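You operate a simulated robot arm through the tools that you are given. There is no shell and no other tool. Be economical: measure what you need, move in short steps, check, and stop when the job is done.

You run a simulated two-armed robot. Do the job below in one go: nothing can be reset, and whatever is moved stays where it is left.

Task
Move the two refill bottles from basket to table and unscrew their caps.
Fine: hold each bottle while you turn its cap; lay the caps on the table.

Only the result counts: the job must be done as asked and must still hold three seconds after the hand-in. Knocking over, shifting, dropping, spilling or breaking anything else fails it. A push-on lid holds only when it is set on centred and level and pressed home; a screw cap is set on level and turned clockwise until tight.

Robot
Two 6-joint arms with two-finger parallel grippers on one trunk, on a base that drives. Base frame: it is fixed to the floor where the robot stands at the start and does not move with it; the origin is under the middle of the robot, x ahead of it, y to its left, z up. Units: cm, degrees, N and s.
The left shoulder is at the start at [6, 18.7, 94.7], the right one opposite. With the tool pointing down near the work surface each hand reaches from about 10 to 60 cm from the robot's upright axis, wherever it stands, measured 20 degrees to its own side. Places, roughly: top of the folding table [50, 60, 70]. Payload 1.57 kg a hand.
The TCP of each hand is the grasp point between the finger pads, 3 cm short of the fingertips. In the tool frame z runs along the fingers and y along their closing line. The gripper opens to 11 cm. The fingers are 2.4 cm wide and 1.2 cm thick; the gripper's body (4.8 by 11.2 cm) begins 7.8 cm behind the TCP.
Orientation is that of the tool frame in the base frame, as a unit quaternion [x, y, z, w]. With the fingers straight down and closing along the base's y, the tool's x points along the base's -x, its y along +y and its z along -z.

Tools
- The arms move only by the tool nudge_tool. It takes "left_deltas", "right_deltas" or both (then of equal length, played together; a hand with none holds still); each is a list that holds one entry, the list of rows, each a list of 7 numbers: the gripper command, from -1 (shut) to 1 (fully open), values between in proportion, then the shift along the tool's x, y, z in cm, then the turn, a rotation vector about the tool's x, y, z in degrees. In form: [[[jaw, x, y, z, ax, ay, az], ...]]. A call has 1 to 20 rows; each row is the pose to reach, as a shift and turn from the pose commanded when the call began, along the tool's axes at that moment. Each row takes 0.2 s and may step no farther than 5 cm and 8.6 degrees from the row before; otherwise, or with a gripper value out of range, the whole call is refused. A pose out of reach is approached as far as the arm can. The call stops where the force on the tool passes 40 N (or 10 N more than at its start, if that is more) or the arm is blocked; 0.2 s more then pass. The fingers move at their own pace (about 15.3 cm/s each) and stop on an object; they squeeze with about 43 N. The grip force told is the motor's: it shows also when the fingers shut on nothing. Time passes only in rows, and 0.2 s behind the last, so rows that repeat a pose let the fingers close. The reply holds the time, the measured pose of the TCP, the force on the tool along the base axes, the opening and the grip force, in the units named above and with some noise.
- Cameras (640 x 400 px; columns grow to the right, rows downward): "scene" is now at [-0.03, 2.6, 147.5]; the picture's right is [0.41, -0.91, 0.00], its down [-0.80, -0.36, -0.49] and it looks along [0.44, 0.20, -0.87] (base axes); focal length 296 px, centre (320, 200). "left" rides on the left gripper at [7, -1.6, -14.1] in its tool frame; the picture's right is [0.23, 0.97, 0.00], its down [-0.86, 0.20, -0.48] and it looks along [-0.47, 0.11, 0.88] (tool axes); focal length 222 px, centre (320, 200). "right" rides on the right gripper at [7, 1.6, -14.1] in its tool frame; the picture's right is [-0.23, 0.97, 0.00], its down [-0.86, -0.20, -0.48] and it looks along [-0.47, -0.11, 0.88] (tool axes); focal length 222 px, centre (320, 200). There is no depth. A picture from a camera that has moved, and an enlarged one, comes with that camera's place and axes in the base frame and with its lens.
- snapshot(camera): a new picture of that camera. It takes no simulated time.
- lift_body(by): slides the trunk up (or, below 0, down) by that many cm; the arms and the scene camera ride with it, the base frame stays. It gives what a move gives, with no picture.
- drive_base(legs): drives the robot by 1 to 6 legs, each [ahead, left, turn to the left] in cm, cm and degrees, along the robot's own axes; the way and the turn of a leg run together, so that a leg with both is an arc; at most 150 cm and 180 degrees a leg. The arms and the cameras ride along, it lands a little off, and it stops where it bumps. It gives what a move gives.
- aim_head(pan, tilt): turns the head with the scene camera to pan (to the left, within 86 degrees either way) and tilt (down, from -29 to 69), counted from straight ahead of the robot. It gives what a move gives.
- enlarge(camera, box): a new picture of the part [left, top, right, bottom] of that camera's present view, enlarged. It takes no simulated time.
- job_done(): hands the job in; it is judged then, once.

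Work in short steps. Places have to be worked out from the pictures, the camera data and where the tool is seen: move nearer, look again, correct. Check each grasp and each placing, and mend what went wrong. You have 120 turns and 88 pictures in all, those below and enlarged ones among them. Open the grippers and draw the arms clear of the work before you hand the job in, unless the task says otherwise; then end with one line.

The tools are called after "Emit:" by a JSON object that holds its "fn" and its "kwargs". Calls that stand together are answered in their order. nudge_tool: Moves the arms, as the interface text tells. Its arguments: {"type":"object","properties":{"left_deltas":{"type":"array"},"right_deltas":{"type":"array"}},"required":[]} The other tools are called the same way: lift_body (by) slides the trunk up or down; drive_base (legs) drives the base; aim_head (pan, tilt) turns the head that bears the scene camera; snapshot (camera) takes a picture; enlarge (camera, box) takes an enlarged picture of a part of a camera's view; job_done () hands the job in.

At the start:

```text
time: 0.0
left_tool_pos: [30.46, 32.83, 96.47]
left_tcp_rot: [0.001, 1.0, 0.0, 0.0]
left_ft_force: [-0.2, -0.5, 0.8]
left_width: 10.99
left_grip_force: 0.1
right_tool_pos: [34.34, -1.85, 99.8]
right_tcp_rot: [0.0, 1.0, 0.0, 0.0]
right_ft_force: [0.3, 0.1, 0.1]
right_width: 11.01
right_grip_force: 0.0
trunk travel left (down, up): [-57.5, 41.5]
robot x, y, heading: [-0.19, -0.06, 0.2]
head pan, tilt: [24.4, 60.8]
```

scene: 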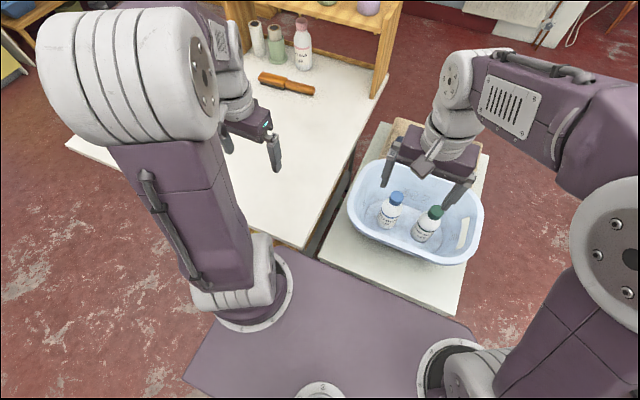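
right: 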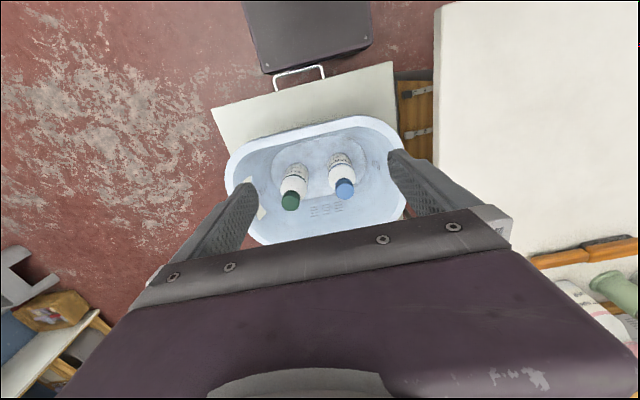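
left: 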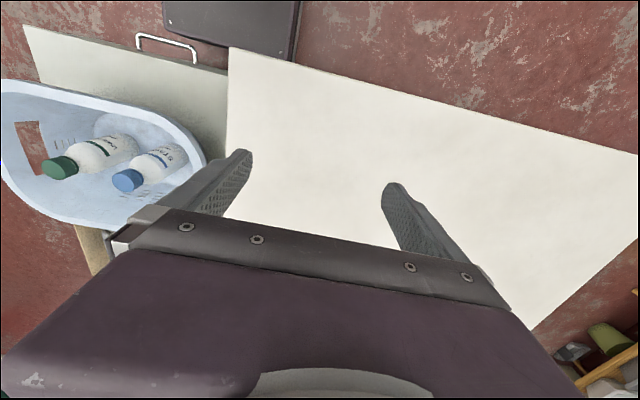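

First I'll look more closely at the basket and the table to learn the layout.

Emit:
{"fn": "enlarge", "kwargs": {"camera": "scene", "box": [320, 110, 500, 290]}}

Emit:
{"fn": "aim_head", "kwargs": {"pan": 55, "tilt": 45}}

Emit:
{"fn": "snapshot", "kwargs": {"camera": "scene"}}

```text
2.22 times, centred on (410, 200) of scene
camera zoom: at [-0.03, 2.6, 147.5], right [0.41, -0.91, 0.0], down [-0.8, -0.36, -0.49], along [0.44, 0.2, -0.87], focal length 658 px, centre (120, 200)
```

zoom: 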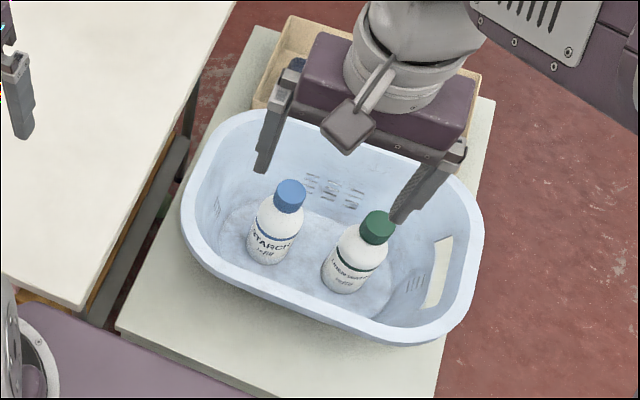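

```text
time: 1.0
left_tool_pos: [30.43, 32.84, 96.39]
left_tcp_rot: [0.0, 1.0, -0.001, 0.0]
left_ft_force: [0.5, 0.1, -0.7]
left_width: 10.97
left_grip_force: 0.0
right_tool_pos: [34.33, -1.87, 99.79]
right_tcp_rot: [0.0, 1.0, 0.0, 0.0]
right_ft_force: [0.4, -0.3, 0.2]
right_width: 11.02
right_grip_force: 0.0
trunk travel left (down, up): [-57.5, 41.5]
robot x, y, heading: [0.0, -0.02, -0.3]
head pan, tilt: [55.0, 45.0]
```

```text
83 pictures are left
camera scene: at [-1.35, 6.54, 149.53], right [0.82, -0.57, 0.0], down [-0.41, -0.58, -0.71], along [0.41, 0.58, -0.71], focal length 296 px, centre (320, 200)
```

scene: 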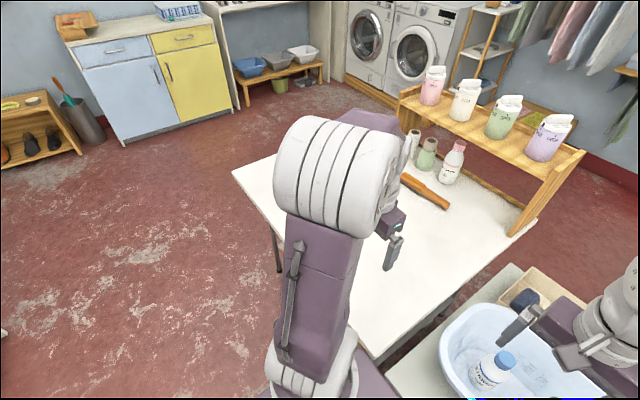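

The table is the large one on the left (top near z≈71, near corner about [23,18]), and the two bottles stand upright in the basket. I'll take closer pictures to place the bottles accurately.

Emit:
{"fn": "aim_head", "kwargs": {"pan": 10, "tilt": 55}}

Emit:
{"fn": "enlarge", "kwargs": {"camera": "scene", "box": [240, 120, 440, 245]}}

Emit:
{"fn": "enlarge", "kwargs": {"camera": "right", "box": [220, 110, 420, 235]}}

```text
time: 2.1
left_tool_pos: [30.48, 32.91, 96.53]
left_tcp_rot: [-0.001, 1.0, 0.0, 0.0]
left_ft_force: [-0.4, -0.5, 0.4]
left_width: 11.01
left_grip_force: 0.0
right_tool_pos: [34.33, -1.92, 99.7]
right_tcp_rot: [0.001, 1.0, 0.0, 0.0]
right_ft_force: [0.3, 0.4, 0.4]
right_width: 10.99
right_grip_force: 0.1
trunk travel left (down, up): [-57.5, 41.5]
robot x, y, heading: [0.22, -0.06, -0.1]
head pan, tilt: [10.0, 55.0]
```

```text
3.20 times, centred on (340, 182) of scene
camera zoom: at [1.08, 1.15, 148.2], right [0.17, -0.98, 0.0], down [-0.81, -0.14, -0.57], along [0.56, 0.1, -0.82], focal length 948 px, centre (256, 256)
```

zoom: 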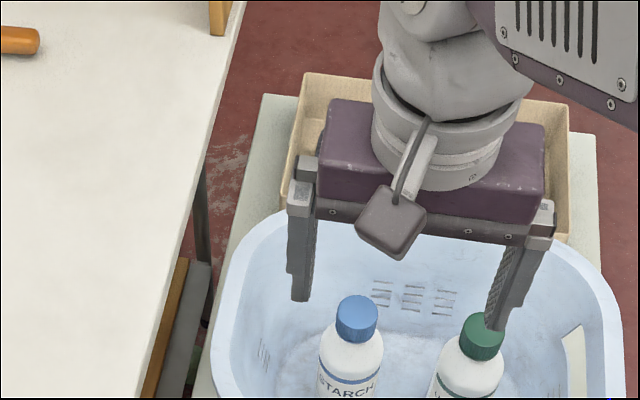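

```text
3.20 times, centred on (320, 172) of right
camera zoom: at [27.5, -0.38, 113.9], right [0.23, 0.97, 0.0], down [0.86, -0.2, 0.48], along [0.47, -0.11, -0.88], focal length 711 px, centre (320, 288)
```

zoom: 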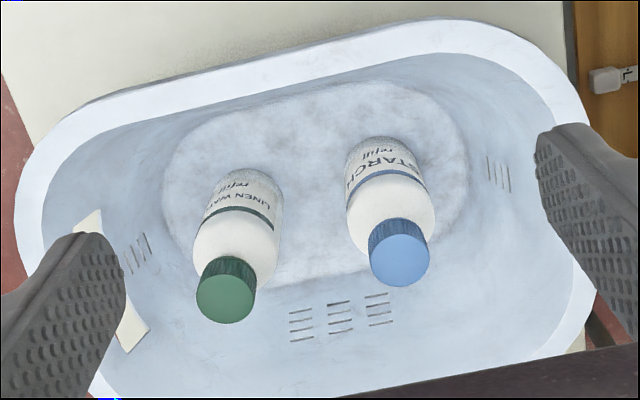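

Triangulating with the wide-baseline views puts the blue cap top near [48.7, 0, 72.3] and the green one near [49.2, -12, 71.9], caps about 4 cm across and bodies about 6 cm. I'll bring the right hand above the blue bottle, pitched 25° forward, and check.

Emit:
{"fn": "nudge_tool", "kwargs": {"right_deltas": [[[0.6, -1.4, 0.3, 3.3, 0, -4, 0], [0.6, -2.8, 0.6, 6.6, 0, -8, 0], [0.6, -4.2, 0.9, 9.9, 0, -12, 0], [0.6, -5.6, 1.2, 13.2, 0, -16, 0], [0.6, -7, 1.5, 16.5, 0, -20, 0], [0.6, -8.4, 1.8, 20, 0, -25, 0], [0.6, -9.3, 1.85, 23.3, 0, -25, 0]]]}}

Emit:
{"fn": "snapshot", "kwargs": {"camera": "right"}}

Emit:
{"fn": "snapshot", "kwargs": {"camera": "scene"}}

```text
time: 3.7
left_tool_pos: [30.64, 32.93, 96.52]
left_tcp_rot: [0.0, 1.0, 0.0, -0.001]
left_ft_force: [-0.3, -0.2, 0.2]
left_width: 11.0
left_grip_force: 0.0
right_tool_pos: [43.58, -0.04, 76.4]
right_tcp_rot: [0.0, 0.976, 0.0, 0.216]
right_ft_force: [0.5, -0.4, 0.4]
right_width: 8.82
right_grip_force: 0.2
trunk travel left (down, up): [-57.5, 41.5]
robot x, y, heading: [-0.24, 0.26, -0.0]
head pan, tilt: [10.0, 55.0]
```

```text
80 pictures are left
camera right: at [31.48, 1.55, 86.33], right [0.21, 0.97, 0.1], down [0.57, -0.2, 0.79], along [0.79, -0.11, -0.6], focal length 222 px, centre (320, 200)
```

right: 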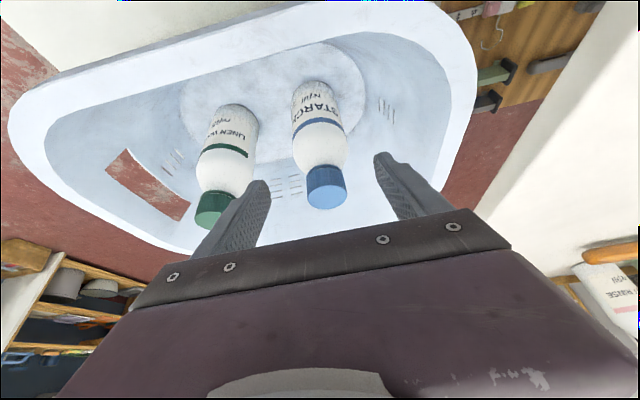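

```text
79 pictures are left
camera scene: at [1.2, 1.15, 148.2], right [0.17, -0.98, 0.0], down [-0.81, -0.14, -0.57], along [0.56, 0.1, -0.82], focal length 296 px, centre (320, 200)
```

scene: 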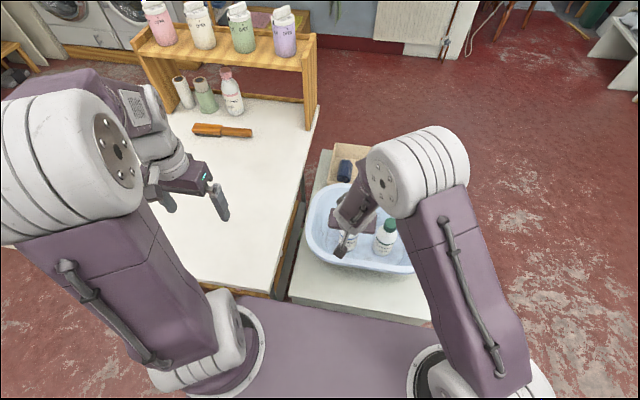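

Refined from both views: blue cap top ≈ [48.2, 0, 73.6]. Now I'll slide in along the tool axis to grip the body at about z≈66.8 and close.

Emit:
{"fn": "nudge_tool", "kwargs": {"right_deltas": [[[0.6, 0, 0, 3, 0, 0, 0], [0.6, -0.1, 0, 6, 0, 0, 0], [0.6, -0.2, 0, 9, 0, 0, 0], [0.6, -0.2, 0, 10.7, 0, 0, 0], [-1, -0.2, 0, 10.7, 0, 0, 0], [-1, -0.2, 0, 10.7, 0, 0, 0], [-1, -0.2, 0, 10.7, 0, 0, 0]]]}}

Emit:
{"fn": "snapshot", "kwargs": {"camera": "right"}}

```text
time: 5.3
left_tool_pos: [30.51, 32.96, 96.52]
left_tcp_rot: [0.0, 1.0, 0.0, 0.0]
left_ft_force: [-0.2, 0.3, 0.7]
left_width: 10.99
left_grip_force: 0.0
right_tool_pos: [48.25, -0.25, 66.58]
right_tcp_rot: [0.0, 0.976, 0.0, 0.216]
right_ft_force: [0.5, 0.3, 0.0]
right_width: 6.03
right_grip_force: 43.1
trunk travel left (down, up): [-57.5, 41.5]
robot x, y, heading: [0.17, -0.01, 0.2]
head pan, tilt: [10.0, 55.0]
```

```text
78 pictures are left
camera right: at [36.16, 1.39, 76.58], right [0.21, 0.97, 0.1], down [0.57, -0.2, 0.8], along [0.79, -0.11, -0.6], focal length 222 px, centre (320, 200)
```

right: 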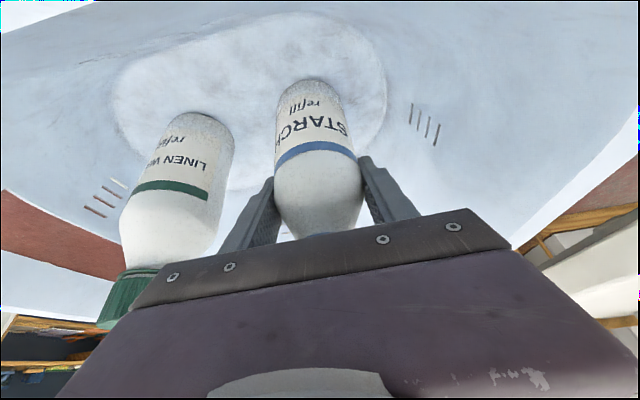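

The blue bottle is gripped (width 6.03, base near z≈57.2). I'll lift it straight up 20 cm.

Emit:
{"fn": "nudge_tool", "kwargs": {"right_deltas": [[[-1, -1.27, 0, -2.72, 0, 0, 0], [-1, -2.96, 0, -6.34, 0, 0, 0], [-1, -4.65, 0, -9.97, 0, 0, 0], [-1, -6.34, 0, -13.6, 0, 0, 0], [-1, -8.03, 0, -17.2, 0, 0, 0], [-1, -8.88, 0, -19.03, 0, 0, 0]]]}}

Emit:
{"fn": "snapshot", "kwargs": {"camera": "scene"}}

Emit:
{"fn": "snapshot", "kwargs": {"camera": "left"}}

```text
time: 6.7
left_tool_pos: [30.37, 32.95, 96.55]
left_tcp_rot: [0.0, 1.0, 0.0, 0.0]
left_ft_force: [0.8, 0.2, 0.0]
left_width: 11.02
left_grip_force: 0.1
right_tool_pos: [48.25, -0.1, 87.84]
right_tcp_rot: [0.0, 0.976, 0.0, 0.216]
right_ft_force: [0.3, 0.2, 0.7]
right_width: 6.04
right_grip_force: 43.4
trunk travel left (down, up): [-57.5, 41.5]
robot x, y, heading: [-0.24, -0.35, 0.1]
head pan, tilt: [10.0, 55.0]
```

```text
77 pictures are left
camera scene: at [1.07, 1.14, 148.19], right [0.17, -0.98, 0.0], down [-0.81, -0.14, -0.57], along [0.56, 0.1, -0.82], focal length 296 px, centre (320, 200)
```

scene: 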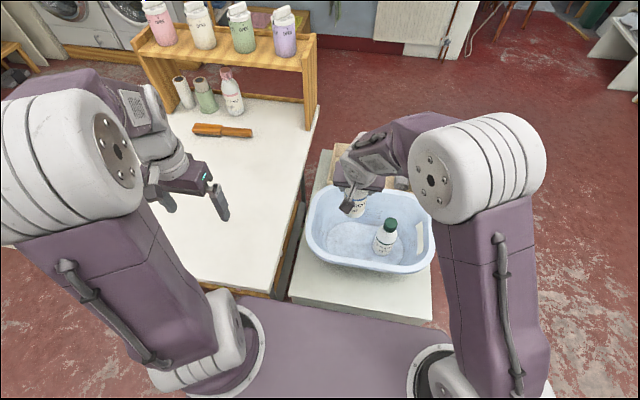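

```text
76 pictures are left
camera left: at [23.43, 31.34, 110.65], right [-0.23, 0.97, 0.0], down [0.86, 0.2, 0.48], along [0.47, 0.11, -0.88], focal length 222 px, centre (320, 200)
```

left: 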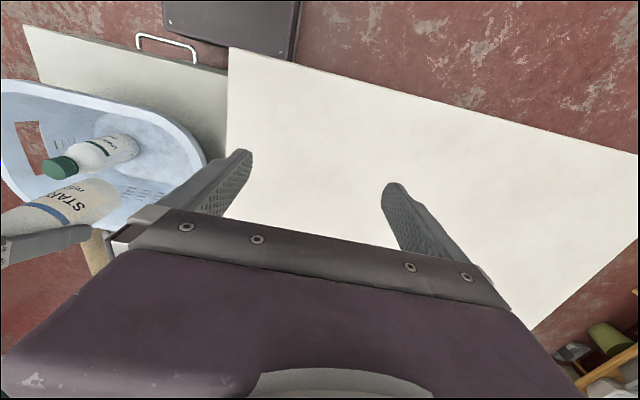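

The bottle is clear of the rim with its base at about z≈78. I'll move the left hand out to the left and swing the right hand over the table corner, yawing so it points to +y.

Emit:
{"fn": "nudge_tool", "kwargs": {"right_deltas": [[[-1, 1.11, 2.61, -0.52, -3.17, 0, -6.8], [-1, 2.22, 5.22, -1.04, -6.34, 0, -13.6], [-1, 3.33, 7.83, -1.55, -9.51, 0, -20.4], [-1, 4.44, 10.44, -2.07, -12.68, 0, -27.2], [-1, 5.55, 13.05, -2.59, -15.85, 0, -34], [-1, 6.66, 15.66, -3.11, -19.02, 0, -40.8], [-1, 7.77, 18.27, -3.63, -22.19, 0, -47.6], [-1, 8.88, 20.88, -4.14, -25.36, 0, -54.4], [-1, 9.99, 23.49, -4.66, -28.53, 0, -61.2], [-1, 11.1, 26.1, -5.18, -31.7, 0, -68]]], "left_deltas": [[[1, 0.5, 3.5, -1, 0, 0, 0], [1, 1, 7, -2, 0, 0, 0], [1, 1.5, 10.5, -3, 0, 0, 0], [1, 2, 14, -4, 0, 0, 0], [1, 2, 14, -4, 0, 0, 0], [1, 2, 14, -4, 0, 0, 0], [1, 2, 14, -4, 0, 0, 0], [1, 2, 14, -4, 0, 0, 0], [1, 2, 14, -4, 0, 0, 0], [1, 2, 14, -4, 0, 0, 0]]]}}

Emit:
{"fn": "aim_head", "kwargs": {"pan": 30, "tilt": 55}}

Emit:
{"fn": "snapshot", "kwargs": {"camera": "scene"}}

Emit:
{"fn": "snapshot", "kwargs": {"camera": "left"}}

```text
time: 8.9
left_tool_pos: [28.66, 46.94, 100.53]
left_tcp_rot: [0.0, 1.0, 0.0, 0.0]
left_ft_force: [0.4, 0.5, -0.6]
left_width: 10.99
left_grip_force: 0.0
right_tool_pos: [36.06, 26.08, 87.79]
right_tcp_rot: [-0.596, 0.774, 0.132, 0.171]
right_ft_force: [0.4, 0.2, -0.2]
right_width: 6.03
right_grip_force: 43.1
trunk travel left (down, up): [-57.5, 41.5]
robot x, y, heading: [-0.29, -0.16, 0.1]
head pan, tilt: [10.0, 55.0]
```

```text
time: 9.7
left_tool_pos: [28.66, 46.89, 100.42]
left_tcp_rot: [0.001, 1.0, 0.0, 0.0]
left_ft_force: [-0.7, -0.7, 0.7]
left_width: 10.99
left_grip_force: 0.1
right_tool_pos: [36.15, 25.95, 87.67]
right_tcp_rot: [-0.594, 0.775, 0.131, 0.172]
right_ft_force: [0.8, -0.8, -1.4]
right_width: 6.04
right_grip_force: 43.3
trunk travel left (down, up): [-57.5, 41.5]
robot x, y, heading: [0.06, 0.12, 0.1]
head pan, tilt: [30.0, 55.0]
```

```text
75 pictures are left
camera scene: at [0.23, 3.5, 148.2], right [0.5, -0.87, 0.0], down [-0.71, -0.41, -0.57], along [0.5, 0.29, -0.82], focal length 296 px, centre (320, 200)
```

scene: 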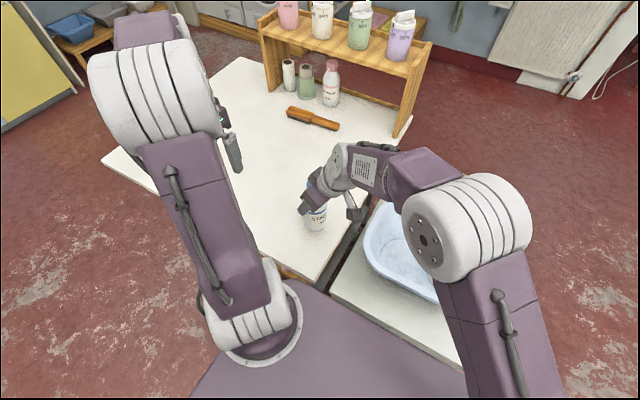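

```text
74 pictures are left
camera left: at [21.6, 45.32, 114.72], right [-0.23, 0.97, 0.0], down [0.86, 0.2, 0.48], along [0.47, 0.11, -0.88], focal length 222 px, centre (320, 200)
```

left: 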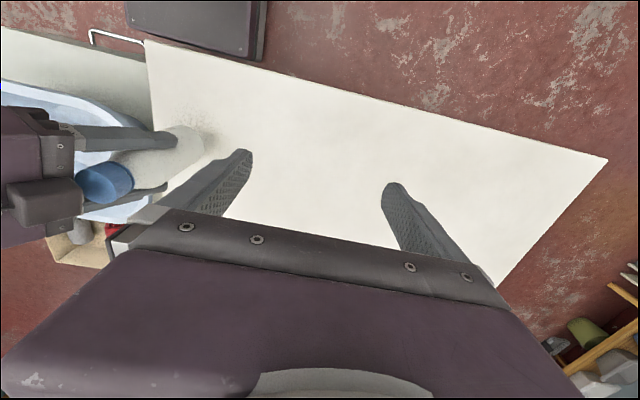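

The bottle hangs above the table near its corner, and the table top works out to z≈71–72. I'll lower it in fine steps until it makes contact.

Emit:
{"fn": "nudge_tool", "kwargs": {"right_deltas": [[[-1, 0.63, 0, 1.36, 0, 0, 0], [-1, 1.27, 0, 2.72, 0, 0, 0], [-1, 1.69, 0, 3.62, 0, 0, 0], [-1, 1.78, 0, 3.81, 0, 0, 0], [-1, 1.86, 0, 3.99, 0, 0, 0], [-1, 1.95, 0, 4.17, 0, 0, 0], [-1, 2.03, 0, 4.35, 0, 0, 0], [-1, 2.12, 0, 4.53, 0, 0, 0], [-1, 2.2, 0, 4.71, 0, 0, 0], [-1, 2.28, 0, 4.89, 0, 0, 0], [-1, 2.37, 0, 5.07, 0, 0, 0], [-1, 2.45, 0, 5.26, 0, 0, 0], [-1, 2.54, 0, 5.44, 0, 0, 0], [-1, 2.62, 0, 5.62, 0, 0, 0], [-1, 2.71, 0, 5.8, 0, 0, 0]]]}}

```text
time: 11.5
left_tool_pos: [28.58, 46.82, 100.65]
left_tcp_rot: [0.0, 1.0, 0.001, 0.001]
left_ft_force: [-0.5, 0.4, 0.4]
left_width: 11.02
left_grip_force: 0.1
right_tool_pos: [36.12, 26.09, 83.19]
right_tcp_rot: [-0.595, 0.773, 0.133, 0.177]
right_ft_force: [-6.2, -1.7, 19.1]
right_width: 6.01
right_grip_force: 42.7
trunk travel left (down, up): [-57.5, 41.5]
robot x, y, heading: [-0.07, -0.27, -0.1]
head pan, tilt: [30.0, 55.0]
stopped in row 9 (right hand): the force on the tool passed its limit (the readings are from after the stop); the commanded pose is now the measured one
```

Contact at TCP z≈83.2. Let me check that the bottle stands upright on the table.

Emit:
{"fn": "enlarge", "kwargs": {"camera": "scene", "box": [240, 130, 440, 255]}}

Emit:
{"fn": "enlarge", "kwargs": {"camera": "left", "box": [0, 60, 260, 222]}}

Emit:
{"fn": "snapshot", "kwargs": {"camera": "right"}}

```text
3.20 times, centred on (340, 192) of scene
camera zoom: at [0.04, 3.34, 148.16], right [0.5, -0.87, 0.0], down [-0.71, -0.41, -0.57], along [0.5, 0.29, -0.82], focal length 948 px, centre (256, 224)
```

zoom: 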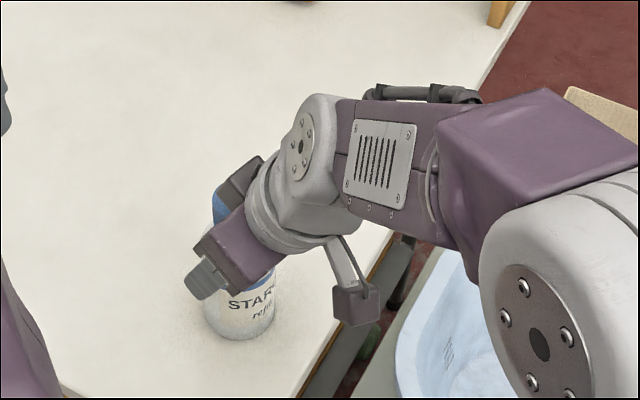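

```text
2.46 times, centred on (130, 141) of left
camera zoom: at [21.45, 45.21, 114.76], right [-0.23, 0.97, 0.0], down [0.85, 0.2, 0.48], along [0.47, 0.11, -0.88], focal length 547 px, centre (788, 345)
```

zoom: 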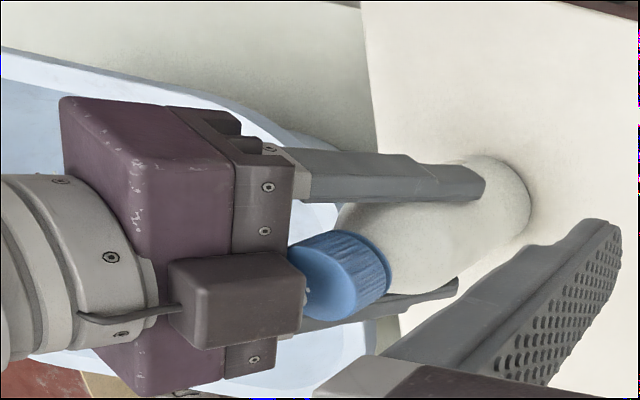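

```text
71 pictures are left
camera right: at [31.49, 14.58, 93.06], right [-0.89, 0.45, 0.09], down [0.34, 0.49, 0.8], along [0.31, 0.74, -0.59], focal length 222 px, centre (320, 200)
```

right: 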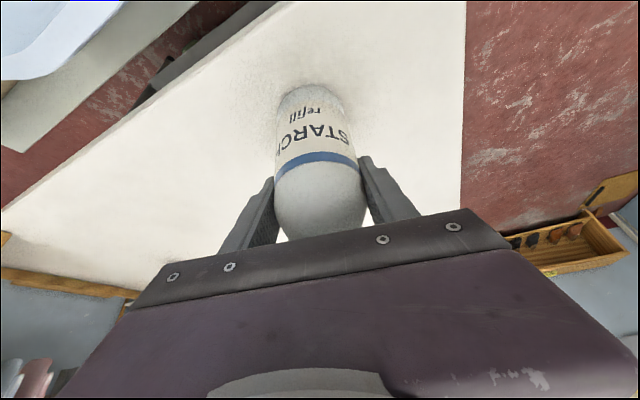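

The bottle stands upright on the table. I'll release it, back off along the fingers, and re-pitch the right hand to about 60° so it can hold the bottle from the side while leaving the cap clear.

Emit:
{"fn": "nudge_tool", "kwargs": {"right_deltas": [[[0.6, 0, 0, 0, 0, 0, 0], [0.6, 0, 0, 0, 0, 0, 0], [0.6, 0, 0, -4, 0, 0, 0], [0.6, 0, 0, -8, 0, 0, 0], [0.6, 0, 0, -12, 0, 0, 0], [0.6, 1.6, 0, -11, 0, -7, 0], [0.6, 3.2, 0, -10, 0, -14, 0], [0.6, 4.9, 0, -9, 0, -21, 0], [0.6, 6.6, 0, -8, 0, -28, 0], [0.6, 8.2, 0, -6.9, 0, -35, 0]]]}}

Emit:
{"fn": "snapshot", "kwargs": {"camera": "right"}}

Emit:
{"fn": "snapshot", "kwargs": {"camera": "left"}}

Emit:
{"fn": "snapshot", "kwargs": {"camera": "scene"}}

```text
time: 13.7
left_tool_pos: [28.6, 46.82, 100.53]
left_tcp_rot: [0.0, 1.0, 0.0, -0.001]
left_ft_force: [-0.5, -0.3, -0.1]
left_width: 11.0
left_grip_force: 0.0
right_tool_pos: [35.37, 16.96, 87.33]
right_tcp_rot: [-0.526, 0.687, 0.308, 0.395]
right_ft_force: [0.3, -0.2, -0.9]
right_width: 8.79
right_grip_force: 0.0
right hand out of reach, approached as far as the arm can: row 7, 8, 10
trunk travel left (down, up): [-57.5, 41.5]
robot x, y, heading: [0.12, 0.29, 0.1]
head pan, tilt: [30.0, 55.0]
```

```text
70 pictures are left
camera right: at [29.89, 2.11, 88.4], right [-0.91, 0.36, 0.2], down [0.2, -0.04, 0.98], along [0.36, 0.93, -0.03], focal length 222 px, centre (320, 200)
```

right: 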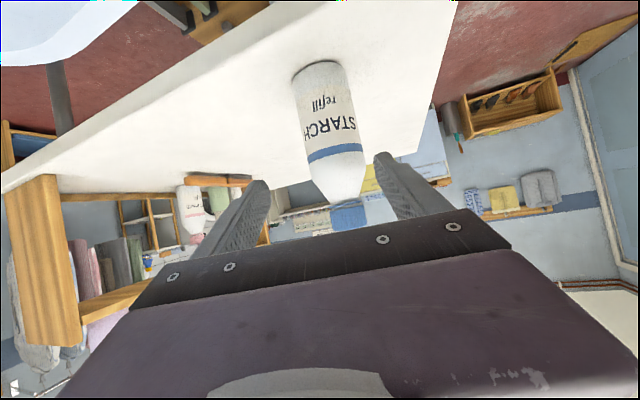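

```text
69 pictures are left
camera left: at [21.66, 45.32, 114.71], right [-0.23, 0.97, 0.0], down [0.86, 0.2, 0.48], along [0.47, 0.11, -0.88], focal length 222 px, centre (320, 200)
```

left: 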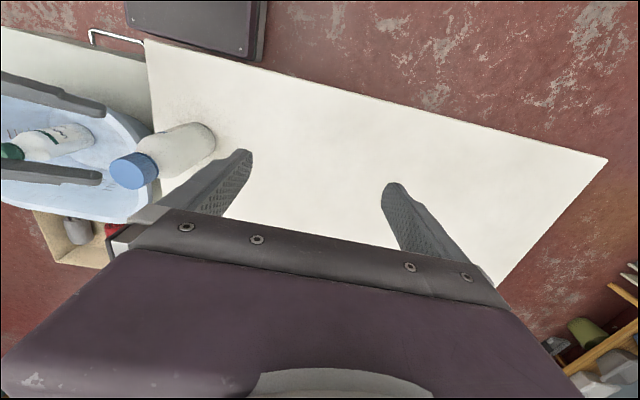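

```text
68 pictures are left
camera scene: at [0.31, 3.5, 148.2], right [0.5, -0.87, 0.0], down [-0.71, -0.41, -0.57], along [0.5, 0.29, -0.82], focal length 296 px, centre (320, 200)
```

scene: 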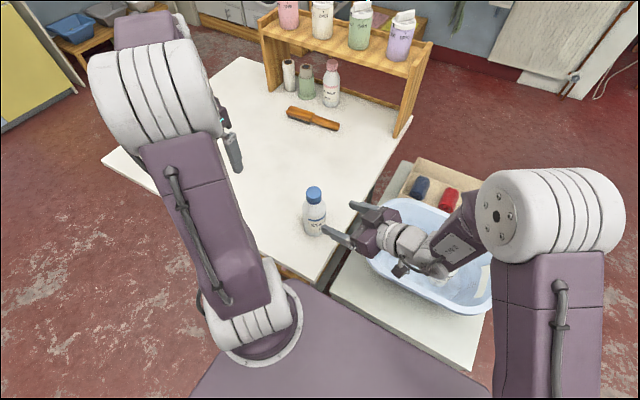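

The bottle stands alone at about [36.2, 26.1], cap top z≈90.4. The last pose was slightly short, so I'll advance part way toward the grip and read the actual pose.

Emit:
{"fn": "nudge_tool", "kwargs": {"right_deltas": [[[0.7, 0.5, 0.7, 1, 0, 0, 0], [0.7, 1, 1.5, 3, 0, 0, 0], [0.7, 1, 1.5, 4, 0, 0, 0]]]}}

```text
time: 14.5
left_tool_pos: [28.69, 46.9, 100.64]
left_tcp_rot: [0.001, 1.0, 0.0, 0.0]
left_ft_force: [0.6, 1.0, 0.3]
left_width: 11.02
left_grip_force: 0.1
right_tool_pos: [35.38, 20.8, 85.38]
right_tcp_rot: [-0.527, 0.686, 0.307, 0.396]
right_ft_force: [0.1, 0.7, -0.5]
right_width: 9.36
right_grip_force: 0.0
right hand out of reach, approached as far as the arm can: row 1, 2, 3
trunk travel left (down, up): [-57.5, 41.5]
robot x, y, heading: [0.1, 0.44, -0.1]
head pan, tilt: [30.0, 55.0]
```

Emit:
{"fn": "nudge_tool", "kwargs": {"right_deltas": [[[0.8, 0.3, 0.6, 0.5, 0, 0, 0], [0.8, 0.6, 0.6, 2, 0, 0, 0], [0.8, 0.9, 0.6, 4, 0, 0, 0], [0.8, 1.15, 0.6, 6.0, 0, 0, 0]]]}}

Emit:
{"fn": "snapshot", "kwargs": {"camera": "scene"}}

Emit:
{"fn": "snapshot", "kwargs": {"camera": "right"}}

```text
time: 15.5
left_tool_pos: [28.56, 46.99, 100.57]
left_tcp_rot: [-0.001, 1.0, 0.0, 0.0]
left_ft_force: [0.1, 0.6, 0.2]
left_width: 11.0
left_grip_force: 0.1
right_tool_pos: [36.18, 25.56, 81.53]
right_tcp_rot: [-0.528, 0.685, 0.306, 0.399]
right_ft_force: [-0.6, 0.5, -0.2]
right_width: 9.9
right_grip_force: 0.1
right hand out of reach, approached as far as the arm can: row 1
trunk travel left (down, up): [-57.5, 41.5]
robot x, y, heading: [0.28, 0.14, 0.0]
head pan, tilt: [30.0, 55.0]
```

```text
67 pictures are left
camera scene: at [0.24, 3.57, 148.2], right [0.5, -0.87, 0.0], down [-0.71, -0.41, -0.57], along [0.5, 0.29, -0.82], focal length 296 px, centre (320, 200)
```

scene: 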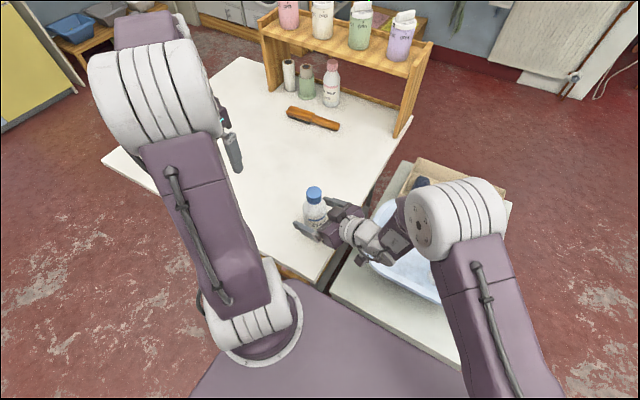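

```text
66 pictures are left
camera right: at [30.69, 10.71, 82.39], right [-0.91, 0.36, 0.19], down [0.19, -0.04, 0.98], along [0.36, 0.93, -0.03], focal length 222 px, centre (320, 200)
```

right: 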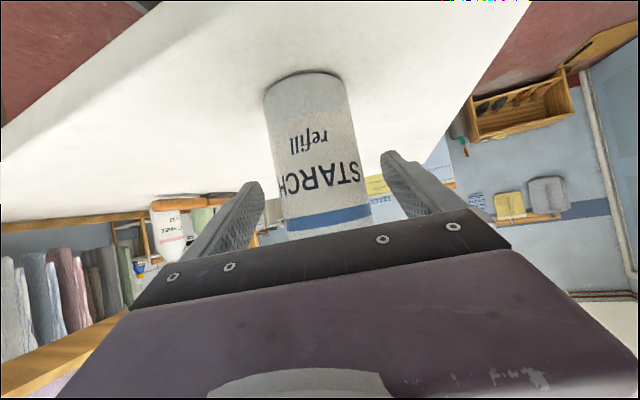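

The right hand now straddles the bottle from the side with the cap fully clear. I'll close on the body.

Emit:
{"fn": "nudge_tool", "kwargs": {"right_deltas": [[[0.8, 0, 0, 0.5, 0, 0, 0], [0.3, 0, 0, 0.5, 0, 0, 0], [-1, 0, 0, 0.5, 0, 0, 0], [-1, 0, 0, 0.5, 0, 0, 0], [-1, 0, 0, 0.5, 0, 0, 0]]]}}

Emit:
{"fn": "enlarge", "kwargs": {"camera": "scene", "box": [250, 150, 410, 250]}}

Emit:
{"fn": "enlarge", "kwargs": {"camera": "left", "box": [0, 70, 240, 220]}}

```text
time: 16.7
left_tool_pos: [28.75, 46.83, 100.66]
left_tcp_rot: [0.0, 1.0, 0.0, -0.001]
left_ft_force: [-1.0, 0.1, 0.3]
left_width: 11.0
left_grip_force: 0.1
right_tool_pos: [36.22, 25.89, 81.08]
right_tcp_rot: [-0.526, 0.685, 0.305, 0.4]
right_ft_force: [-0.3, 0.0, 0.3]
right_width: 6.0
right_grip_force: 43.0
trunk travel left (down, up): [-57.5, 41.5]
robot x, y, heading: [0.14, -0.01, 0.1]
head pan, tilt: [30.0, 55.0]
```

```text
4.00 times, centred on (330, 200) of scene
camera zoom: at [0.23, 3.5, 148.2], right [0.5, -0.87, 0.0], down [-0.71, -0.41, -0.57], along [0.5, 0.29, -0.82], focal length 1185 px, centre (280, 200)
```

zoom: 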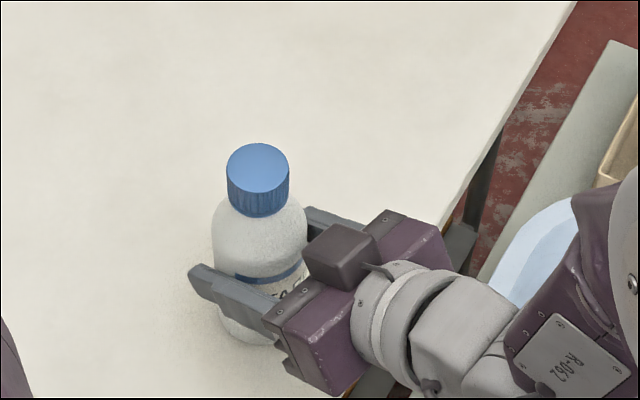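

```text
2.67 times, centred on (120, 145) of left
camera zoom: at [21.59, 45.33, 114.72], right [-0.23, 0.97, 0.0], down [0.86, 0.2, 0.48], along [0.47, 0.11, -0.88], focal length 592 px, centre (853, 347)
```

zoom: 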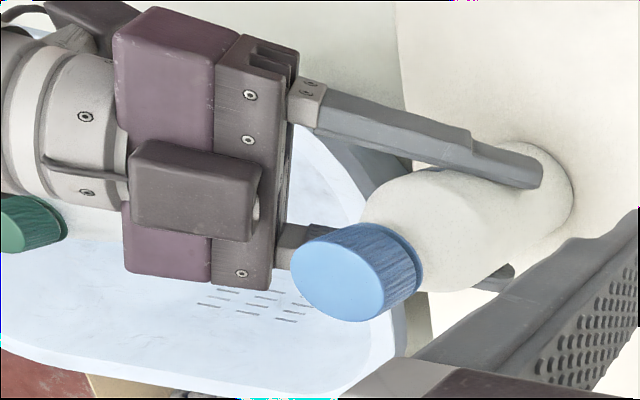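

The right hand holds the bottle's body firmly. Now I'll bring the left hand above the cap, turned +80° so it can turn counter-clockwise from there, with the jaws part open.

Emit:
{"fn": "nudge_tool", "kwargs": {"left_deltas": [[[0.2, -0.75, -2.08, 0.1, 0, 0, 8], [0.2, -1.5, -4.16, 0.2, 0, 0, 16], [0.2, -2.25, -6.24, 0.3, 0, 0, 24], [0.2, -3, -8.32, 0.4, 0, 0, 32], [0.2, -3.75, -10.4, 0.5, 0, 0, 40], [0.2, -4.5, -12.48, 0.6, 0, 0, 48], [0.2, -5.25, -14.56, 0.7, 0, 0, 56], [0.2, -6, -16.64, 0.8, 0, 0, 64], [0.2, -6.75, -18.72, 0.9, 0, 0, 72], [0.2, -7.5, -20.8, 1.0, 0, 0, 80]]]}}

Emit:
{"fn": "snapshot", "kwargs": {"camera": "scene"}}

Emit:
{"fn": "snapshot", "kwargs": {"camera": "left"}}

```text
time: 18.9
left_tool_pos: [36.23, 26.17, 99.62]
left_tcp_rot: [0.644, 0.765, 0.0, -0.001]
left_ft_force: [-0.2, 0.8, -0.4]
left_width: 6.59
left_grip_force: 0.0
right_tool_pos: [36.28, 25.88, 81.11]
right_tcp_rot: [-0.528, 0.685, 0.306, 0.399]
right_ft_force: [0.2, -0.6, 2.2]
right_width: 5.99
right_grip_force: 42.9
trunk travel left (down, up): [-57.5, 41.5]
robot x, y, heading: [-0.01, 0.19, -0.2]
head pan, tilt: [30.0, 55.0]
```

```text
63 pictures are left
camera scene: at [0.25, 3.45, 148.2], right [0.5, -0.87, 0.0], down [-0.71, -0.41, -0.57], along [0.5, 0.29, -0.82], focal length 296 px, centre (320, 200)
```

scene: 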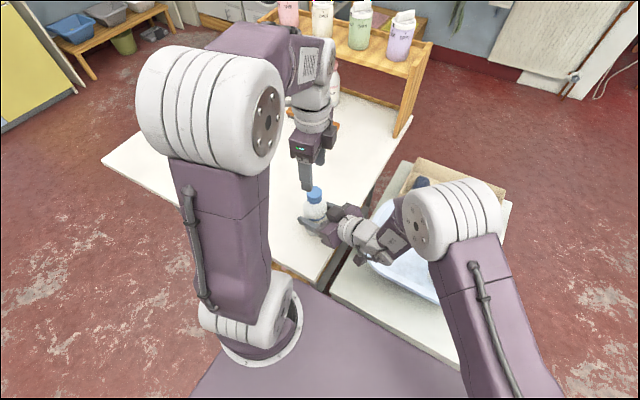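

```text
62 pictures are left
camera left: at [33.41, 32.74, 113.74], right [0.92, 0.39, 0.0], down [0.34, -0.81, 0.48], along [0.19, -0.44, -0.88], focal length 222 px, centre (320, 200)
```

left: 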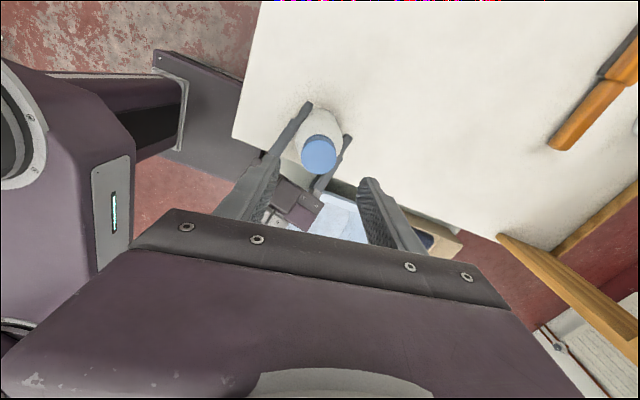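

The left camera puts the cap top at [36.2, 26.2], right under the left TCP. I'll descend to the cap and close.

Emit:
{"fn": "nudge_tool", "kwargs": {"left_deltas": [[[0.2, 0, 0, 3, 0, 0, 0], [0.2, 0, 0, 6, 0, 0, 0], [0.2, 0, 0, 8, 0, 0, 0], [0.2, 0, 0, 9.3, 0, 0, 0], [-1, 0, 0, 9.3, 0, 0, 0], [-1, 0, 0, 9.3, 0, 0, 0], [-1, 0, 0, 9.3, 0, 0, 0]]]}}

Emit:
{"fn": "enlarge", "kwargs": {"camera": "scene", "box": [250, 130, 410, 250]}}

```text
time: 20.5
left_tool_pos: [36.25, 26.24, 90.28]
left_tcp_rot: [0.644, 0.765, 0.001, 0.001]
left_ft_force: [-2.8, -2.0, 4.0]
left_width: 3.73
left_grip_force: 43.3
right_tool_pos: [36.27, 25.91, 81.05]
right_tcp_rot: [-0.526, 0.685, 0.305, 0.4]
right_ft_force: [2.8, 1.8, -1.7]
right_width: 6.02
right_grip_force: 43.1
trunk travel left (down, up): [-57.5, 41.5]
robot x, y, heading: [0.42, 0.08, 0.2]
head pan, tilt: [30.0, 55.0]
```

```text
3.33 times, centred on (330, 190) of scene
camera zoom: at [0.22, 3.5, 148.2], right [0.5, -0.87, 0.0], down [-0.71, -0.41, -0.57], along [0.5, 0.29, -0.82], focal length 988 px, centre (287, 233)
```

zoom: 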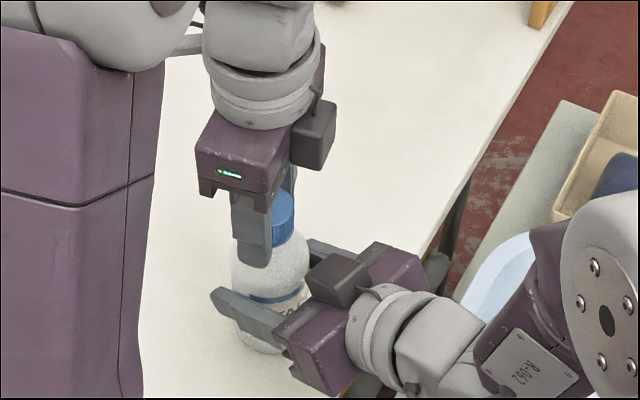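

The cap is gripped (3.73 cm). Now I turn counter-clockwise 160° with a slight rise.

Emit:
{"fn": "nudge_tool", "kwargs": {"left_deltas": [[[-1, 0, 0, -0.01, 0, 0, -8], [-1, 0, 0, -0.02, 0, 0, -16], [-1, 0, 0, -0.03, 0, 0, -24], [-1, 0, 0, -0.04, 0, 0, -32], [-1, 0, 0, -0.05, 0, 0, -40], [-1, 0, 0, -0.06, 0, 0, -48], [-1, 0, 0, -0.07, 0, 0, -56], [-1, 0, 0, -0.08, 0, 0, -64], [-1, 0, 0, -0.09, 0, 0, -72], [-1, 0, 0, -0.1, 0, 0, -80], [-1, 0, 0, -0.11, 0, 0, -88], [-1, 0, 0, -0.12, 0, 0, -96], [-1, 0, 0, -0.13, 0, 0, -104], [-1, 0, 0, -0.14, 0, 0, -112], [-1, 0, 0, -0.15, 0, 0, -120], [-1, 0, 0, -0.16, 0, 0, -128], [-1, 0, 0, -0.17, 0, 0, -136], [-1, 0, 0, -0.18, 0, 0, -144], [-1, 0, 0, -0.19, 0, 0, -152], [-1, 0, 0, -0.2, 0, 0, -160]]]}}

Emit:
{"fn": "enlarge", "kwargs": {"camera": "scene", "box": [250, 130, 410, 250]}}

```text
time: 24.7
left_tool_pos: [36.16, 25.98, 90.61]
left_tcp_rot: [-0.644, 0.765, -0.001, 0.002]
left_ft_force: [7.1, -6.4, 14.3]
left_width: 3.59
left_grip_force: 42.4
right_tool_pos: [36.11, 25.94, 81.12]
right_tcp_rot: [-0.527, 0.684, 0.306, 0.401]
right_ft_force: [-7.4, 6.2, 2.0]
right_width: 5.99
right_grip_force: 43.3
trunk travel left (down, up): [-57.5, 41.5]
robot x, y, heading: [0.01, -0.1, 0.1]
head pan, tilt: [30.0, 55.0]
```

```text
3.33 times, centred on (330, 190) of scene
camera zoom: at [0.08, 3.38, 148.2], right [0.5, -0.87, 0.0], down [-0.71, -0.41, -0.57], along [0.5, 0.29, -0.82], focal length 988 px, centre (287, 233)
```

zoom: 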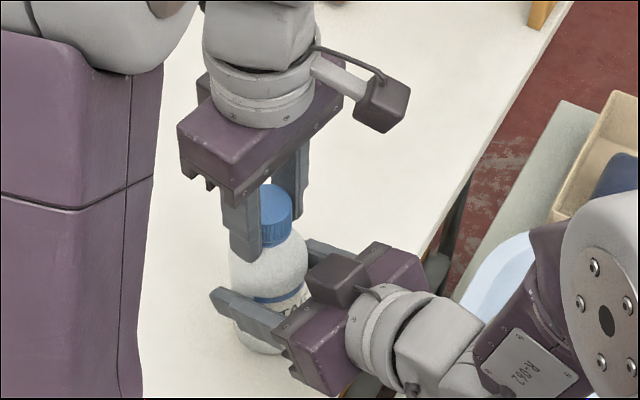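

The cap turned with the hand and rose about 3 mm. I'll open, wind the wrist back, and regrip for another stroke.

Emit:
{"fn": "nudge_tool", "kwargs": {"left_deltas": [[[0.1, 0, 0, 0, 0, 0, 0], [0.1, 0, 0, 0, 0, 0, 0], [0.1, 0, 0, 0, 0, 0, 8.5], [0.1, 0, 0, 0, 0, 0, 17], [0.1, 0, 0, 0, 0, 0, 25.5], [0.1, 0, 0, 0, 0, 0, 34], [0.1, 0, 0, 0, 0, 0, 42.5], [0.1, 0, 0, 0, 0, 0, 51], [0.1, 0, 0, 0, 0, 0, 59.5], [0.1, 0, 0, 0, 0, 0, 68], [0.1, 0, 0, 0, 0, 0, 76.5], [0.1, 0, 0, 0, 0, 0, 85], [0.1, 0, 0, 0, 0, 0, 93.5], [0.1, 0, 0, 0, 0, 0, 102], [0.1, 0, 0, 0, 0, 0, 110.5], [0.1, 0, 0, 0, 0, 0, 119], [0.1, 0, 0, 0, 0, 0, 127.5], [0.1, 0, 0, 0, 0, 0, 136], [0.1, 0, 0, 0, 0, 0, 144.5], [0.1, 0, 0, 0, 0, 0, 153]]]}}

Emit:
{"fn": "nudge_tool", "kwargs": {"left_deltas": [[[-1, 0, 0, 0, 0, 0, 0], [-1, 0, 0, 0, 0, 0, 0], [-1, 0, 0, -0.01, 0, 0, -8.5], [-1, 0, 0, -0.03, 0, 0, -17], [-1, 0, 0, -0.05, 0, 0, -25.5], [-1, 0, 0, -0.06, 0, 0, -34], [-1, 0, 0, -0.08, 0, 0, -42.5], [-1, 0, 0, -0.1, 0, 0, -51], [-1, 0, 0, -0.11, 0, 0, -59.5], [-1, 0, 0, -0.13, 0, 0, -68], [-1, 0, 0, -0.15, 0, 0, -76.5], [-1, 0, 0, -0.16, 0, 0, -85], [-1, 0, 0, -0.18, 0, 0, -93.5], [-1, 0, 0, -0.2, 0, 0, -102], [-1, 0, 0, -0.21, 0, 0, -110.5], [-1, 0, 0, -0.23, 0, 0, -119], [-1, 0, 0, -0.25, 0, 0, -127.5], [-1, 0, 0, -0.26, 0, 0, -136], [-1, 0, 0, -0.28, 0, 0, -144.5], [-1, 0, 0, -0.3, 0, 0, -153]]]}}

Emit:
{"fn": "enlarge", "kwargs": {"camera": "scene", "box": [250, 130, 410, 250]}}

```text
time: 28.9
left_tool_pos: [36.05, 25.92, 90.63]
left_tcp_rot: [0.596, 0.803, 0.001, 0.001]
left_ft_force: [0.4, -0.8, -0.2]
left_width: 6.04
left_grip_force: 0.0
right_tool_pos: [36.17, 25.88, 81.17]
right_tcp_rot: [-0.527, 0.685, 0.305, 0.4]
right_ft_force: [2.7, 0.9, 15.2]
right_width: 5.98
right_grip_force: 43.6
trunk travel left (down, up): [-57.5, 41.5]
robot x, y, heading: [-0.41, -0.58, 0.1]
head pan, tilt: [30.0, 55.0]
```

```text
time: 33.1
left_tool_pos: [36.02, 26.12, 90.87]
left_tcp_rot: [-0.644, 0.765, -0.001, -0.001]
left_ft_force: [7.0, -7.1, 4.4]
left_width: 3.51
left_grip_force: 42.3
right_tool_pos: [36.17, 25.82, 81.13]
right_tcp_rot: [-0.527, 0.685, 0.305, 0.4]
right_ft_force: [-5.4, 9.8, 7.9]
right_width: 6.02
right_grip_force: 42.9
trunk travel left (down, up): [-57.5, 41.5]
robot x, y, heading: [-0.07, -0.02, 0.0]
head pan, tilt: [30.0, 55.0]
```

```text
3.33 times, centred on (330, 190) of scene
camera zoom: at [0.14, 3.46, 148.2], right [0.5, -0.87, 0.0], down [-0.71, -0.41, -0.57], along [0.5, 0.29, -0.82], focal length 988 px, centre (287, 233)
```

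zoom: 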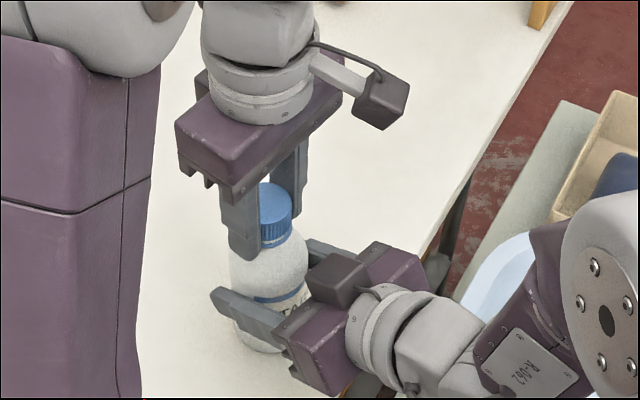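

About 313° turned so far. One more stroke, then a gentle lift test.

Emit:
{"fn": "nudge_tool", "kwargs": {"left_deltas": [[[0.1, 0, 0, 0, 0, 0, 0], [0.1, 0, 0, 0, 0, 0, 0], [0.1, 0, 0, 0, 0, 0, 8.5], [0.1, 0, 0, 0, 0, 0, 17], [0.1, 0, 0, 0, 0, 0, 25.5], [0.1, 0, 0, 0, 0, 0, 34], [0.1, 0, 0, 0, 0, 0, 42.5], [0.1, 0, 0, 0, 0, 0, 51], [0.1, 0, 0, 0, 0, 0, 59.5], [0.1, 0, 0, 0, 0, 0, 68], [0.1, 0, 0, 0, 0, 0, 76.5], [0.1, 0, 0, 0, 0, 0, 85], [0.1, 0, 0, 0, 0, 0, 93.5], [0.1, 0, 0, 0, 0, 0, 102], [0.1, 0, 0, 0, 0, 0, 110.5], [0.1, 0, 0, 0, 0, 0, 119], [0.1, 0, 0, 0, 0, 0, 127.5], [0.1, 0, 0, 0, 0, 0, 136], [0.1, 0, 0, 0, 0, 0, 144.5], [0.1, 0, 0, 0, 0, 0, 153]]]}}

Emit:
{"fn": "nudge_tool", "kwargs": {"left_deltas": [[[-1, 0, 0, 0, 0, 0, 0], [-1, 0, 0, 0, 0, 0, 0], [-1, 0, 0, -0.01, 0, 0, -8.5], [-1, 0, 0, -0.03, 0, 0, -17], [-1, 0, 0, -0.05, 0, 0, -25.5], [-1, 0, 0, -0.06, 0, 0, -34], [-1, 0, 0, -0.08, 0, 0, -42.5], [-1, 0, 0, -0.1, 0, 0, -51], [-1, 0, 0, -0.11, 0, 0, -59.5], [-1, 0, 0, -0.13, 0, 0, -68], [-1, 0, 0, -0.15, 0, 0, -76.5], [-1, 0, 0, -0.16, 0, 0, -85], [-1, 0, 0, -0.18, 0, 0, -93.5], [-1, 0, 0, -0.2, 0, 0, -102], [-1, 0, 0, -0.21, 0, 0, -110.5], [-1, 0, 0, -0.23, 0, 0, -119], [-1, 0, 0, -0.25, 0, 0, -127.5], [-1, 0, 0, -0.26, 0, 0, -136], [-1, 0, 0, -0.28, 0, 0, -144.5], [-1, 0, 0, -0.3, 0, 0, -153]]]}}

Emit:
{"fn": "nudge_tool", "kwargs": {"left_deltas": [[[-1, 0, 0, -0.1, 0, 0, 0], [-1, 0, 0, -0.2, 0, 0, 0], [-1, 0, 0, -0.3, 0, 0, 0], [-1, 0, 0, -0.4, 0, 0, 0]]]}}

Emit:
{"fn": "enlarge", "kwargs": {"camera": "scene", "box": [250, 130, 410, 250]}}

```text
time: 37.3
left_tool_pos: [36.15, 26.0, 90.77]
left_tcp_rot: [0.596, 0.803, 0.0, 0.0]
left_ft_force: [-0.9, -0.5, -0.7]
left_width: 6.06
left_grip_force: 0.0
right_tool_pos: [36.21, 25.89, 81.13]
right_tcp_rot: [-0.527, 0.685, 0.306, 0.399]
right_ft_force: [1.7, -0.2, 8.0]
right_width: 5.99
right_grip_force: 43.2
trunk travel left (down, up): [-57.5, 41.5]
robot x, y, heading: [-0.14, -0.11, -0.0]
head pan, tilt: [30.0, 55.0]
```

```text
time: 41.5
left_tool_pos: [36.27, 26.0, 91.07]
left_tcp_rot: [-0.643, 0.766, 0.001, 0.0]
left_ft_force: [2.8, -1.0, 0.0]
left_width: 3.48
left_grip_force: 42.6
right_tool_pos: [36.22, 25.88, 81.09]
right_tcp_rot: [-0.527, 0.685, 0.305, 0.4]
right_ft_force: [-2.8, 1.3, 6.3]
right_width: 5.97
right_grip_force: 43.3
trunk travel left (down, up): [-57.5, 41.5]
robot x, y, heading: [0.05, -0.02, -0.0]
head pan, tilt: [30.0, 55.0]
```

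```text
time: 42.5
left_tool_pos: [36.09, 26.03, 91.5]
left_tcp_rot: [-0.642, 0.767, 0.001, 0.001]
left_ft_force: [2.2, 0.5, -0.5]
left_width: 3.48
left_grip_force: 42.4
right_tool_pos: [36.23, 25.87, 81.0]
right_tcp_rot: [-0.527, 0.685, 0.306, 0.4]
right_ft_force: [-2.4, -0.1, 5.3]
right_width: 5.98
right_grip_force: 43.1
trunk travel left (down, up): [-57.5, 41.5]
robot x, y, heading: [-0.18, 0.05, 0.3]
head pan, tilt: [30.0, 55.0]
```

```text
3.33 times, centred on (330, 190) of scene
camera zoom: at [0.16, 3.47, 148.2], right [0.5, -0.87, 0.0], down [-0.71, -0.41, -0.57], along [0.5, 0.29, -0.82], focal length 988 px, centre (287, 233)
```

zoom: 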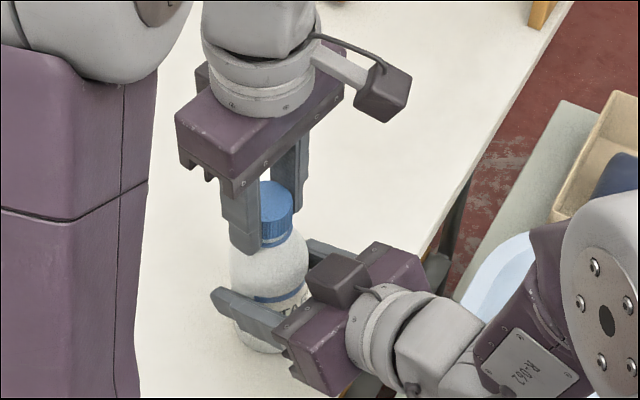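

Lifting 0.4 cm met no resistance, so the cap seems loose. I'll raise it 5 cm and look.

Emit:
{"fn": "nudge_tool", "kwargs": {"left_deltas": [[[-1, 0, 0, -0.4, 0, 0, 0], [-1, 0, 0, -1, 0, 0, 0], [-1, 0, 0, -3, 0, 0, 0], [-1, 0, 0, -6, 0, 0, 0]]]}}

Emit:
{"fn": "enlarge", "kwargs": {"camera": "scene", "box": [250, 130, 410, 250]}}

```text
time: 43.5
left_tool_pos: [36.2, 26.05, 97.47]
left_tcp_rot: [-0.643, 0.766, 0.0, 0.0]
left_ft_force: [-0.2, 0.2, -0.3]
left_width: 3.5
left_grip_force: 42.2
right_tool_pos: [36.37, 25.86, 81.2]
right_tcp_rot: [-0.527, 0.685, 0.305, 0.4]
right_ft_force: [-0.7, -0.1, 5.4]
right_width: 5.97
right_grip_force: 42.9
trunk travel left (down, up): [-57.5, 41.5]
robot x, y, heading: [0.46, 0.2, -0.1]
head pan, tilt: [30.0, 55.0]
```

```text
3.33 times, centred on (330, 190) of scene
camera zoom: at [0.15, 3.46, 148.19], right [0.5, -0.87, 0.0], down [-0.71, -0.41, -0.57], along [0.5, 0.29, -0.82], focal length 988 px, centre (287, 233)
```

zoom: 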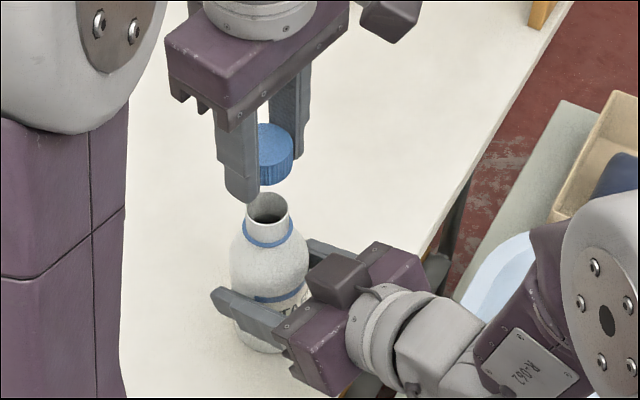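

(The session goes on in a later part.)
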